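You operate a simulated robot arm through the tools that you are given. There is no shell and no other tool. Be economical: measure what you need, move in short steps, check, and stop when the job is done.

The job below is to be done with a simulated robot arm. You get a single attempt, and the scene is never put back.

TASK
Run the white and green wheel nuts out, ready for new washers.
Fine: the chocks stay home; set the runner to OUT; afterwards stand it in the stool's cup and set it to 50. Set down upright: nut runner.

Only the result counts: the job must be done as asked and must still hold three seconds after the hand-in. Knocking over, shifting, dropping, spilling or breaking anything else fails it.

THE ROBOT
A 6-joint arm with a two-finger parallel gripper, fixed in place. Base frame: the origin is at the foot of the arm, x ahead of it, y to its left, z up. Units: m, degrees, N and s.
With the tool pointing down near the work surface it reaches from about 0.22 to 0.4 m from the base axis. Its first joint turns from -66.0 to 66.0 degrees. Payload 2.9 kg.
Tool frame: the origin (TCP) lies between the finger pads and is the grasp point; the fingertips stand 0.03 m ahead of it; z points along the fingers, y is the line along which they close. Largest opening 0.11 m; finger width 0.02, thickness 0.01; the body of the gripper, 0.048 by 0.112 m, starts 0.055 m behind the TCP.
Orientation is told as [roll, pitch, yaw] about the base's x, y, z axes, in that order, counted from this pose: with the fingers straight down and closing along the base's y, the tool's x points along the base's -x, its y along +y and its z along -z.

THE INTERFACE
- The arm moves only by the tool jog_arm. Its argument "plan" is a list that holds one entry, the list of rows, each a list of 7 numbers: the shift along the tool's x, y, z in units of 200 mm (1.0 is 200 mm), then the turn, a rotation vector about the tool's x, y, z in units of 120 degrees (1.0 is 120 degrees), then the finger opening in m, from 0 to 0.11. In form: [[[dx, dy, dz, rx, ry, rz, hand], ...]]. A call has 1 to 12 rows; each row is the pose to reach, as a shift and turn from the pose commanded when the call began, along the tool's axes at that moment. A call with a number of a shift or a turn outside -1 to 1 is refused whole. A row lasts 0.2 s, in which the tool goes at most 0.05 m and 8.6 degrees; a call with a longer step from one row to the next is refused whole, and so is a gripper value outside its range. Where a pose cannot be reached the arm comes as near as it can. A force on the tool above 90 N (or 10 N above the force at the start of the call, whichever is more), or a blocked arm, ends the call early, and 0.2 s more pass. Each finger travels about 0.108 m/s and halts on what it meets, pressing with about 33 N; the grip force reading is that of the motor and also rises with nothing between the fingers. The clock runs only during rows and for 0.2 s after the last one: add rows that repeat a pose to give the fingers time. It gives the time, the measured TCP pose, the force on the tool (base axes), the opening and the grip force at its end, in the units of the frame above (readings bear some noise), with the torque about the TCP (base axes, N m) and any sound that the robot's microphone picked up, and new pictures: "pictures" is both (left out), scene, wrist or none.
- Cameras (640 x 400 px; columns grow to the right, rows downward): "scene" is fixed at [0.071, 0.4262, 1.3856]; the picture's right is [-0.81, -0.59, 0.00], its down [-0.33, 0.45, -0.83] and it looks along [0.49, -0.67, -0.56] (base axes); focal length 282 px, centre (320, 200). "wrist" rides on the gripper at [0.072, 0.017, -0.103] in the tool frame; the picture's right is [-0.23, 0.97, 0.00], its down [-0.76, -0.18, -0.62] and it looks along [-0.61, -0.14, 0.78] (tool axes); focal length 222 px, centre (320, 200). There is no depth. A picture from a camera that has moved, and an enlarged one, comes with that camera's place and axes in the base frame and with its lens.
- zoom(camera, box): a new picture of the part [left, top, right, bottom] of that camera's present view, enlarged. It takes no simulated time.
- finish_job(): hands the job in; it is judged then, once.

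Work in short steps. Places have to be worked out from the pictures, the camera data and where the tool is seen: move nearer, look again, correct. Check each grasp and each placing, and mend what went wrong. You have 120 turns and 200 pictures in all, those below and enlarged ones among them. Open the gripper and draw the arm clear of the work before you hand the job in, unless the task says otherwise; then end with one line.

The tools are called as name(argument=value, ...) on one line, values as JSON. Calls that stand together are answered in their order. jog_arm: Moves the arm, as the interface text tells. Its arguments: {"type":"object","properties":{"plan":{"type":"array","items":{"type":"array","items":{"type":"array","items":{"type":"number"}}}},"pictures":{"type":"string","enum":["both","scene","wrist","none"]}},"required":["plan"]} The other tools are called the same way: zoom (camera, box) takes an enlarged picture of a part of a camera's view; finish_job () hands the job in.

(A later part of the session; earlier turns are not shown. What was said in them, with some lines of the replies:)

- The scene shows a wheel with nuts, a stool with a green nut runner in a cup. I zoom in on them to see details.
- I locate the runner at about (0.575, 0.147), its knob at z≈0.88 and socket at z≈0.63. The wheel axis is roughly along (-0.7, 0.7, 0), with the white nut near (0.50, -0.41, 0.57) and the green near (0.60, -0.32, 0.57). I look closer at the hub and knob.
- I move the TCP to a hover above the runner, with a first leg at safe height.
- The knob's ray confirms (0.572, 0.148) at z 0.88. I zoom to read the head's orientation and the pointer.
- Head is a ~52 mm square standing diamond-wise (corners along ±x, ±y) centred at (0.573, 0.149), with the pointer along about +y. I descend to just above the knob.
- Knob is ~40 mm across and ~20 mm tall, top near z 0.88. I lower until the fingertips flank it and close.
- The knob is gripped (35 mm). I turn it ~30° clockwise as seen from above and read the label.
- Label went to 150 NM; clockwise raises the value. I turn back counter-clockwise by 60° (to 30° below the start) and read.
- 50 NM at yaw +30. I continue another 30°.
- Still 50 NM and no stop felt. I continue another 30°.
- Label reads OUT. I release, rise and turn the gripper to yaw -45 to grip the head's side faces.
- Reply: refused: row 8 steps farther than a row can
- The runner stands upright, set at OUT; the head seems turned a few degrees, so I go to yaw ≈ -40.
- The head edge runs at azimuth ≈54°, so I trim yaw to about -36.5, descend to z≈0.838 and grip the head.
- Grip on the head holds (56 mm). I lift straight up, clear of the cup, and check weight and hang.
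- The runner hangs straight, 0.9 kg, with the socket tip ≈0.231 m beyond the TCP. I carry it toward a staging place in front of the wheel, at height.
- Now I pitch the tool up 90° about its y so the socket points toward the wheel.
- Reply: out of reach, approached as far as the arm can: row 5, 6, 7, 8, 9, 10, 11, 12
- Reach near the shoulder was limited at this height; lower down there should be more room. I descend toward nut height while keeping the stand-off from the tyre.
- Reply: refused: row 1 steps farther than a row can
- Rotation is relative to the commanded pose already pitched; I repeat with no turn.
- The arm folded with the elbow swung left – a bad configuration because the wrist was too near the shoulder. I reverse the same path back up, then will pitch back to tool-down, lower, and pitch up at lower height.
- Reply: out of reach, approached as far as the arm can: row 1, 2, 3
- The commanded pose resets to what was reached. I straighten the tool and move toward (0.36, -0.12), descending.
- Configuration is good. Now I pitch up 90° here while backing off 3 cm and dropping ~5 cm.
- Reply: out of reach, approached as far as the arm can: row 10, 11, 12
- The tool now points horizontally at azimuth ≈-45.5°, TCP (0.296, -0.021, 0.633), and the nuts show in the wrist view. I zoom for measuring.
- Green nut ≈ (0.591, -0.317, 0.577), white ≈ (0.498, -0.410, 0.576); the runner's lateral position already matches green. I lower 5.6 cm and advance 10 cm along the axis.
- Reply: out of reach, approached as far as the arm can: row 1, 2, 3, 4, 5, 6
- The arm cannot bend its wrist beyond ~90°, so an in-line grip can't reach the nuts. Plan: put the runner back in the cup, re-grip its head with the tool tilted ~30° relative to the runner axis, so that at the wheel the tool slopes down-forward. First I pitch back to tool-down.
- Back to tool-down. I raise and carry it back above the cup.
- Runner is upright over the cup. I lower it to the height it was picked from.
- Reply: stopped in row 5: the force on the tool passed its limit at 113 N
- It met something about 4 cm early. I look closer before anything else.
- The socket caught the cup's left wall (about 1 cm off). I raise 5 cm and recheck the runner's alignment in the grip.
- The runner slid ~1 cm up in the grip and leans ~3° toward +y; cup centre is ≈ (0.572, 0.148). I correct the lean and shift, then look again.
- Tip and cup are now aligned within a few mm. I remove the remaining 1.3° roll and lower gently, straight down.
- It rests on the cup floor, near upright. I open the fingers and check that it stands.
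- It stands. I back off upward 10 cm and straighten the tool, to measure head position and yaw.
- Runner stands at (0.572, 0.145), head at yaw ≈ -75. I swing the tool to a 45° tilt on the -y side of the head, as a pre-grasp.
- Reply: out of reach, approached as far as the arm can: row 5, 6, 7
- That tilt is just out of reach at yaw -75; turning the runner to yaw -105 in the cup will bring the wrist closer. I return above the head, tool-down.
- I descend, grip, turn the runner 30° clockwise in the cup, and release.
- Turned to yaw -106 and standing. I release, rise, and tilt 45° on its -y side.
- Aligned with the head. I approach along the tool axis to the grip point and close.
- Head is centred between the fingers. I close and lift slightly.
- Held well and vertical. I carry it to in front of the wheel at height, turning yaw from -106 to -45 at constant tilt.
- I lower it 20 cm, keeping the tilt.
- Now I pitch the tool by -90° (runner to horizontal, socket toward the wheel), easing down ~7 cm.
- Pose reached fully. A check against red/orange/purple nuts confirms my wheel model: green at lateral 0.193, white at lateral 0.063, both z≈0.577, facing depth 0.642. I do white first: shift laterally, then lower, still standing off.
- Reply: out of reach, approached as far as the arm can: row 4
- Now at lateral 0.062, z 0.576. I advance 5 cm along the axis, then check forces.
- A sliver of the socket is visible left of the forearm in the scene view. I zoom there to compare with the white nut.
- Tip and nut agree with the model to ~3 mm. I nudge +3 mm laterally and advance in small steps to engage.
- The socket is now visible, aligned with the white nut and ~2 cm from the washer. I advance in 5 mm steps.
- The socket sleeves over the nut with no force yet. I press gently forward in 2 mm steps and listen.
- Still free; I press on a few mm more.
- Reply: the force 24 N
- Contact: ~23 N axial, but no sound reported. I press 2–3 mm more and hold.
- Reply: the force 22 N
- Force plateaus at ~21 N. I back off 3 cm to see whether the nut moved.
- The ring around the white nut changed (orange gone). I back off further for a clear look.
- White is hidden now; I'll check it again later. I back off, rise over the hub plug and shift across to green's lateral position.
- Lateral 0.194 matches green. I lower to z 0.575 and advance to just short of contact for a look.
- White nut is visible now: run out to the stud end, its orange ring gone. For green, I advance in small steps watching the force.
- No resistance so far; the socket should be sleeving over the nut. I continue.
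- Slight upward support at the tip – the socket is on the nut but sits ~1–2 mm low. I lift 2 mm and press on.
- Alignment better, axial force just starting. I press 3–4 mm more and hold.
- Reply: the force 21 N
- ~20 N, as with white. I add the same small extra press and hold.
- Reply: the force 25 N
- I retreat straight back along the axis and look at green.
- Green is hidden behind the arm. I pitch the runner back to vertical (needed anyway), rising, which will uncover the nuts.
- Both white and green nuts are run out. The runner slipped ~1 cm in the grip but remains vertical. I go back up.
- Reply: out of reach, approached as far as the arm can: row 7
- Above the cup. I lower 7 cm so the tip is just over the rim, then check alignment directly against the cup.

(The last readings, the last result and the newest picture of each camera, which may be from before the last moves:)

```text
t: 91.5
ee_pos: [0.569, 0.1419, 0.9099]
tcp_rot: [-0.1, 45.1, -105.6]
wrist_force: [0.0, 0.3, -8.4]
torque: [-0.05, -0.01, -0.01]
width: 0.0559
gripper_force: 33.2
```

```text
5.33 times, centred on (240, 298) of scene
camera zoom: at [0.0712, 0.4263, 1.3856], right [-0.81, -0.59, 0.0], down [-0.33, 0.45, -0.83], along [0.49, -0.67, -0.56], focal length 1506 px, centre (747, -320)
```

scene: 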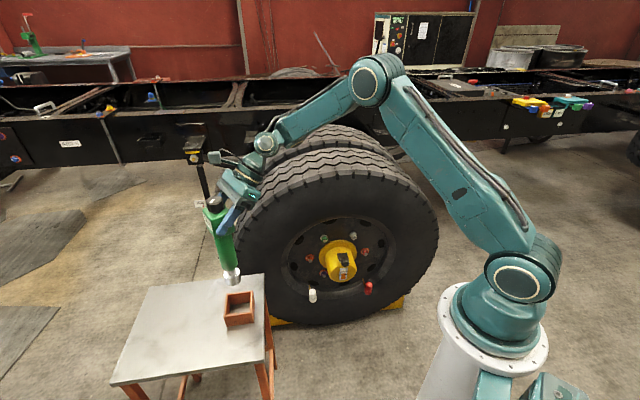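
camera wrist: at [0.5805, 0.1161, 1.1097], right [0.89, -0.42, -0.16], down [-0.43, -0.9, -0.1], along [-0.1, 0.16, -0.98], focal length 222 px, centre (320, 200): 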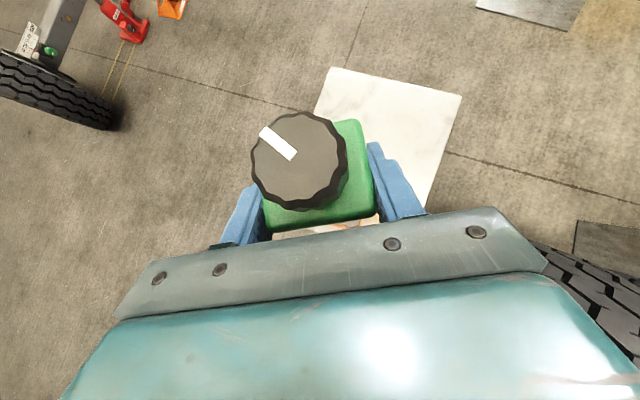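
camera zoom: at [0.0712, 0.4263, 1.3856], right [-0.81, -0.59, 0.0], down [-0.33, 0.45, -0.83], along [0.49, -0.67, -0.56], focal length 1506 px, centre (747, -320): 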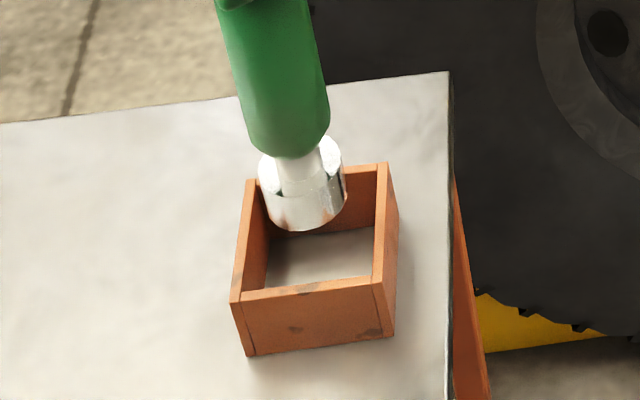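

Tip is over the cup opening within ~5 mm. I lower gently past the rim and check the force.

jog_arm(plan=[[[-0.04, 0, 0.04, 0, 0, 0, 0.03], [-0.08, 0, 0.08, 0, 0, 0, 0.03], [-0.12, 0, 0.12, 0, 0, 0, 0.03], [-0.15, 0, 0.15, 0, 0, 0, 0.03]]], pictures="none")

zoom(camera="scene", box=[210, 260, 270, 335])

```text
t: 92.5
ee_pos: [0.5682, 0.1408, 0.8674]
tcp_rot: [-0.1, 45.1, -105.6]
wrist_force: [0.9, -0.2, -8.0]
torque: [-0.03, 0.04, 0.04]
width: 0.0559
gripper_force: 32.7
```

```text
5.33 times, centred on (240, 298) of scene
camera zoom: at [0.0712, 0.4263, 1.3856], right [-0.81, -0.59, 0.0], down [-0.33, 0.45, -0.83], along [0.49, -0.67, -0.56], focal length 1506 px, centre (747, -320)
```

zoom: 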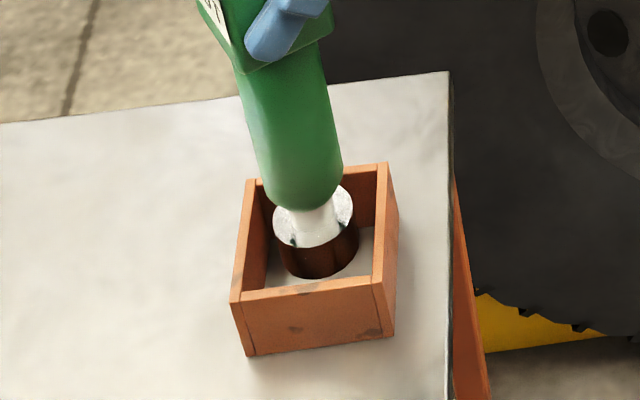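

Inside the cup cleanly. I lower to the floor in small steps.

jog_arm(plan=[[[-0.04, 0, 0.04, 0, 0, 0, 0.03], [-0.07, 0, 0.07, 0, 0, 0, 0.03], [-0.085, 0, 0.085, 0, 0, 0, 0.03], [-0.092, 0, 0.092, 0, 0, 0, 0.03], [-0.099, 0, 0.099, 0, 0, 0, 0.03]]], pictures="none")

zoom(camera="scene", box=[200, 220, 280, 340])

```text
t: 93.7
ee_pos: [0.5699, 0.1415, 0.8394]
tcp_rot: [-0.2, 45.1, -105.6]
wrist_force: [-0.1, -0.7, -8.9]
torque: [-0.06, 0.01, 0.01]
width: 0.0561
gripper_force: 32.9
```

```text
3.33 times, centred on (240, 280) of scene
camera zoom: at [0.0712, 0.4263, 1.3856], right [-0.81, -0.59, 0.0], down [-0.33, 0.45, -0.83], along [0.49, -0.67, -0.56], focal length 941 px, centre (587, -67)
```

zoom: 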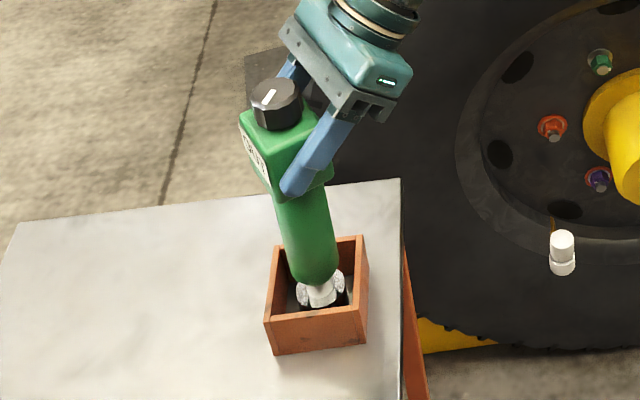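

Not touching yet; I go down a few mm more in 1 mm steps.

jog_arm(plan=[[[-0.007, 0, 0.007, 0, 0, 0, 0.03], [-0.014, 0, 0.014, 0, 0, 0, 0.03], [-0.018, 0, 0.018, 0, 0, 0, 0.03], [-0.022, 0, 0.022, 0, 0, 0, 0.03]]], pictures="none")

```text
t: 94.7
ee_pos: [0.5696, 0.1403, 0.8332]
tcp_rot: [-0.1, 45.0, -105.6]
wrist_force: [-1.8, -0.7, -3.9]
torque: [-0.32, 0.23, -0.04]
width: 0.0561
gripper_force: 32.8
```

Contact has begun. One more mm, then release and check.

jog_arm(plan=[[[-0.003, 0, 0.003, 0, 0, 0, 0.03], [-0.003, 0, 0.003, 0, 0, 0, 0.058], [-0.003, 0, 0.003, 0, 0, 0, 0.07], [-0.003, 0, 0.003, 0, 0, 0, 0.1], [-0.003, 0, 0.003, 0, 0, 0, 0.11]]], pictures="wrist")

zoom(camera="scene", box=[200, 220, 280, 340])

```text
t: 95.9
ee_pos: [0.57, 0.1426, 0.8325]
tcp_rot: [-0.1, 45.0, -105.6]
wrist_force: [-0.8, 0.0, -1.2]
torque: [0.02, 0.03, 0.02]
width: 0.11
gripper_force: 0.0
camera wrist: at [0.5804, 0.1158, 0.9575], right [0.9, -0.42, -0.16], down [-0.43, -0.9, -0.1], along [-0.1, 0.16, -0.98], focal length 222 px, centre (320, 200)
```

wrist: 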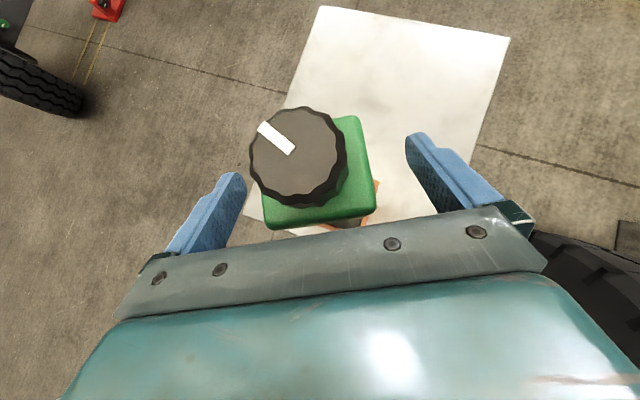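

```text
3.33 times, centred on (240, 280) of scene
camera zoom: at [0.071, 0.4262, 1.3856], right [-0.81, -0.59, 0.0], down [-0.33, 0.45, -0.83], along [0.49, -0.67, -0.56], focal length 941 px, centre (587, -67)
```

zoom: 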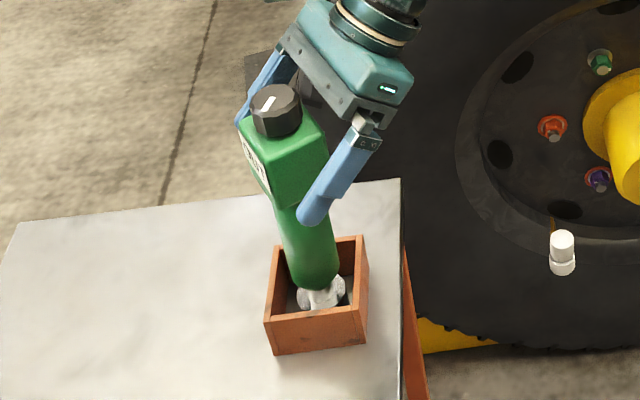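

The runner stands upright. I retract along the tool axis, rise and return to tool-down above the knob.

jog_arm(plan=[[[0, 0, -0.2, 0, 0, 0, 0.11], [0, 0, -0.4, 0, 0, 0, 0.11], [0.1, 0, -0.55, 0, 0, 0, 0.11], [0.2, 0, -0.65, 0, -0.0625, 0, 0.11], [0.28, 0, -0.6, 0, -0.125, 0, 0.11], [0.34, 0, -0.55, 0, -0.1875, 0, 0.11], [0.4, 0, -0.5, 0, -0.25, 0, 0.11], [0.43, 0, -0.45, 0, -0.3125, 0, 0.11], [0.447, 0, -0.42, 0, -0.375, 0, 0.11], [0.447, 0, -0.42, 0, -0.375, 0, 0.11]]], pictures="none")

zoom(camera="wrist", box=[250, 20, 400, 180])

zoom(camera="scene", box=[200, 220, 280, 340])

```text
t: 98.1
ee_pos: [0.5705, 0.1436, 0.9557]
tcp_rot: [-0.1, -0.1, -105.5]
wrist_force: [0.6, 0.2, 0.6]
torque: [0.01, 0.0, 0.03]
width: 0.11
gripper_force: 0.1
```

```text
2.50 times, centred on (325, 100) of wrist
camera zoom: at [0.6065, 0.2102, 1.0595], right [0.88, -0.48, 0.0], down [-0.37, -0.69, 0.62], along [-0.3, -0.55, -0.78], focal length 555 px, centre (308, 450)
```

zoom: 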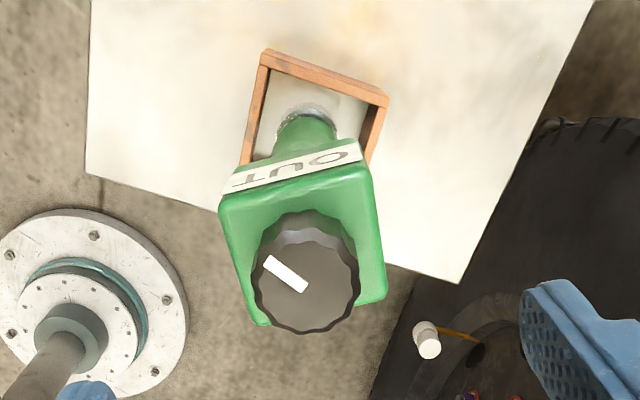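

```text
3.33 times, centred on (240, 280) of scene
camera zoom: at [0.071, 0.4263, 1.3856], right [-0.81, -0.59, 0.0], down [-0.33, 0.45, -0.83], along [0.49, -0.67, -0.56], focal length 941 px, centre (587, -67)
```

zoom: 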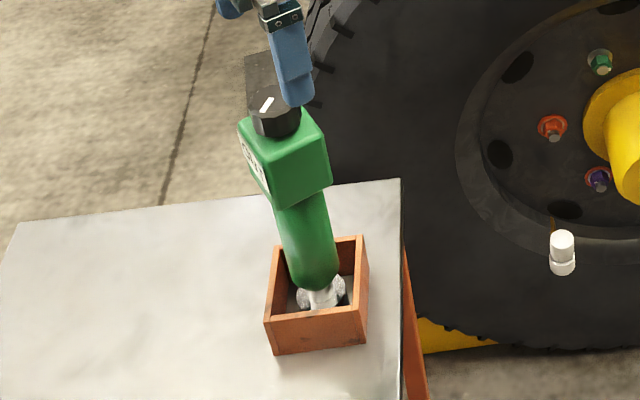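

Runner stands upright; knob at ≈ (0.568, 0.147). I turn the gripper back to yaw -60, descend and grip the knob.

jog_arm(plan=[[[0.013, -0.0165, 0, 0, 0, -0.065, 0.11], [0.013, -0.0165, 0, 0, 0, -0.13, 0.11], [0.013, -0.0165, 0, 0, 0, -0.195, 0.11], [0.013, -0.0165, 0, 0, 0, -0.26, 0.11], [0.013, -0.0165, 0, 0, 0, -0.325, 0.11], [0.013, -0.0165, 0.1, 0, 0, -0.385, 0.11], [0.013, -0.0165, 0.22, 0, 0, -0.385, 0.11], [0.013, -0.0165, 0.302, 0, 0, -0.385, 0.11], [0.013, -0.0165, 0.302, 0, 0, -0.385, 0.06], [0.013, -0.0165, 0.302, 0, 0, -0.385, 0.02], [0.013, -0.0165, 0.302, 0, 0, -0.385, 0.02], [0.013, -0.0165, 0.302, 0, 0, -0.385, 0.02]]], pictures="wrist")

zoom(camera="scene", box=[200, 220, 280, 340])

```text
t: 100.7
ee_pos: [0.5677, 0.1478, 0.8951]
tcp_rot: [-0.1, 0.2, -59.3]
wrist_force: [2.9, 0.2, 0.8]
torque: [0.2, -0.44, 0.03]
width: 0.0351
gripper_force: 32.7
camera wrist: at [0.5462, 0.2191, 0.9992], right [0.95, 0.3, 0.0], down [0.24, -0.75, 0.62], along [0.19, -0.59, -0.78], focal length 222 px, centre (320, 200)
```

wrist: 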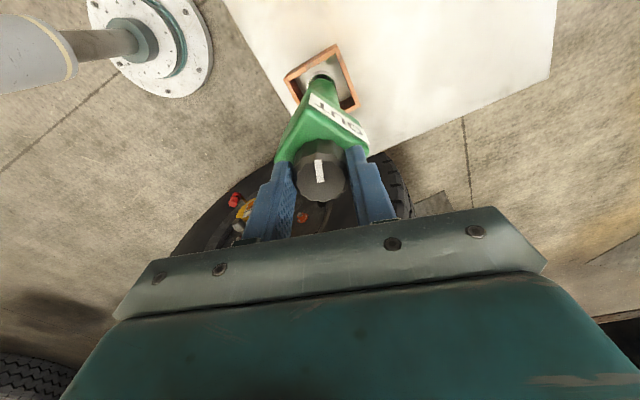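

```text
3.33 times, centred on (240, 280) of scene
camera zoom: at [0.0711, 0.4263, 1.3856], right [-0.81, -0.59, 0.0], down [-0.33, 0.45, -0.83], along [0.49, -0.67, -0.56], focal length 941 px, centre (587, -67)
```

zoom: 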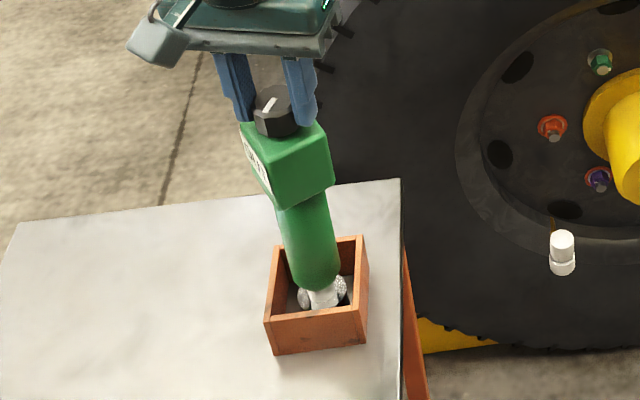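

Knob gripped. I turn it ~42° clockwise and read the label from the wrist/scene views.

jog_arm(plan=[[[0, 0, 0, 0, 0, 0.06, 0.02], [0, 0, 0, 0, 0, 0.12, 0.02], [0, 0, 0, 0, 0, 0.18, 0.02], [0, 0, 0, 0, 0, 0.24, 0.02], [0, 0, 0, 0, 0, 0.3, 0.02], [0, 0, 0, 0, 0, 0.35, 0.02], [0, 0, 0, 0, 0, 0.35, 0.02]]], pictures="none")

zoom(camera="scene", box=[200, 240, 250, 290])

zoom(camera="wrist", box=[250, 40, 400, 200])

```text
t: 102.3
ee_pos: [0.5679, 0.1478, 0.8957]
tcp_rot: [0.0, 0.2, -101.4]
wrist_force: [1.8, 0.9, 0.7]
torque: [0.15, -0.39, 0.02]
width: 0.0351
gripper_force: 33.4
```

```text
8.00 times, centred on (225, 265) of scene
camera zoom: at [0.0711, 0.4263, 1.3856], right [-0.81, -0.59, 0.0], down [-0.33, 0.45, -0.83], along [0.49, -0.67, -0.56], focal length 2258 px, centre (1080, -320)
```

zoom: 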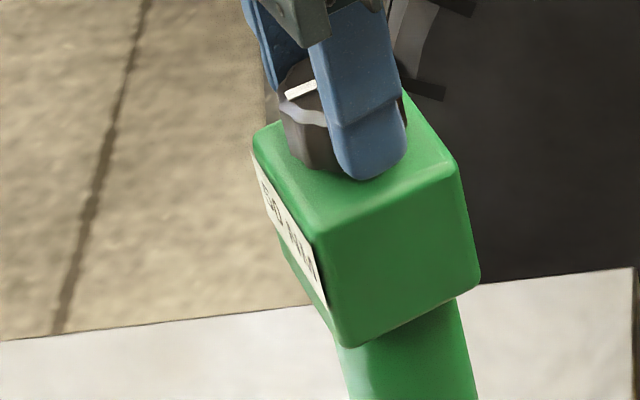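

```text
2.50 times, centred on (325, 120) of wrist
camera zoom: at [0.5996, 0.216, 0.9991], right [0.91, -0.42, 0.0], down [-0.32, -0.71, 0.62], along [-0.26, -0.57, -0.78], focal length 555 px, centre (308, 400)
```

zoom: 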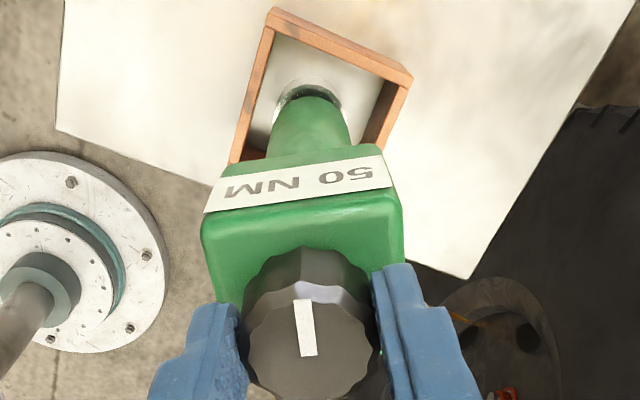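

The label reads 50 NM. I open, rise clear, and check the end state.

jog_arm(plan=[[[0, 0, 0, 0, 0, 0, 0.05], [0, 0, 0, 0, 0, 0, 0.09], [0, 0, 0, 0, 0, 0, 0.11], [0, 0, -0.1, 0, 0, 0, 0.11], [0, 0, -0.3, 0, 0, 0, 0.11], [0, 0, -0.5, 0, 0, 0, 0.11], [0, 0, -0.7, 0, 0, 0, 0.11], [0, 0, -0.85, 0, 0, 0, 0.11]]])

zoom(camera="scene", box=[195, 220, 275, 340])

zoom(camera="scene", box=[290, 210, 390, 300])

zoom(camera="wrist", box=[270, 20, 370, 130])

```text
t: 104.1
ee_pos: [0.5664, 0.1464, 1.067]
tcp_rot: [-0.1, 0.1, -101.2]
wrist_force: [-0.8, -0.5, -1.1]
torque: [0.03, 0.01, 0.02]
width: 0.11
gripper_force: 0.1
camera wrist: at [0.5986, 0.2152, 1.1699], right [0.91, -0.41, 0.0], down [-0.32, -0.71, 0.62], along [-0.26, -0.57, -0.78], focal length 222 px, centre (320, 200)
```

scene: 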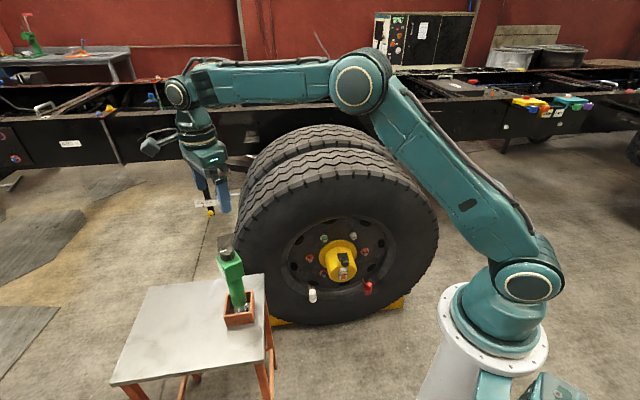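
wrist: 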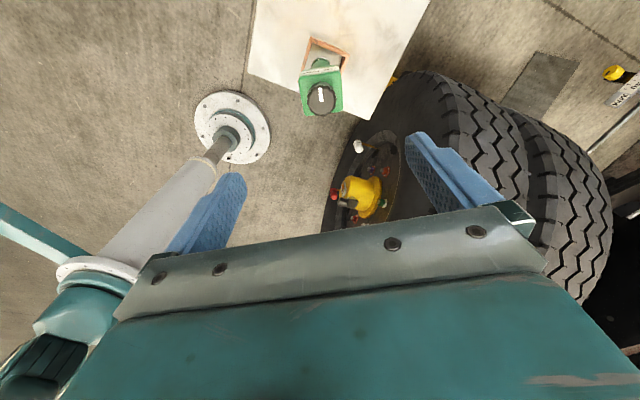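

```text
3.33 times, centred on (235, 280) of scene
camera zoom: at [0.071, 0.4262, 1.3856], right [-0.81, -0.59, 0.0], down [-0.33, 0.45, -0.83], along [0.49, -0.67, -0.56], focal length 941 px, centre (603, -67)
```

zoom: 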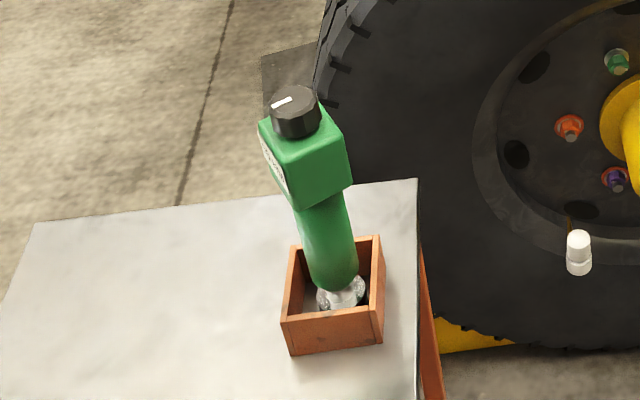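

```text
4.44 times, centred on (340, 255) of scene
camera zoom: at [0.071, 0.4262, 1.3856], right [-0.81, -0.59, 0.0], down [-0.33, 0.45, -0.83], along [0.49, -0.67, -0.56], focal length 1255 px, centre (231, -44)
```

zoom: 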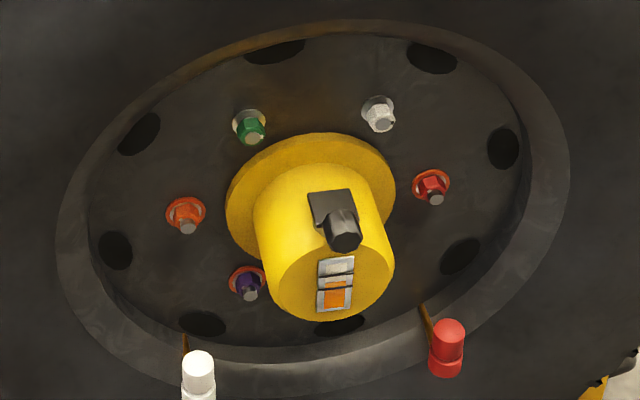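

```text
3.64 times, centred on (320, 75) of wrist
camera zoom: at [0.5986, 0.2152, 1.1699], right [0.91, -0.41, 0.0], down [-0.32, -0.71, 0.62], along [-0.26, -0.57, -0.78], focal length 808 px, centre (320, 654)
```

zoom: 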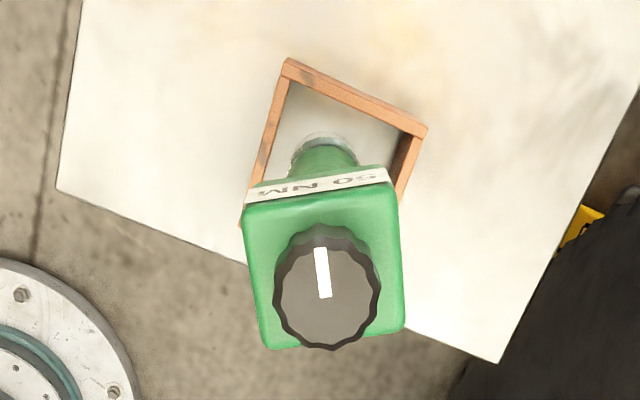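

Both nuts are run out, the other nuts and the chocks look untouched, and the runner stands upright in the cup at 50 NM with the gripper open and clear. I hand in.

finish_job()

```text
The job is handed in.
```

I ran the white and green wheel nuts out with the runner on OUT. It now stands upright in the stool's cup, set to 50 NM, and I never touched the chocks.
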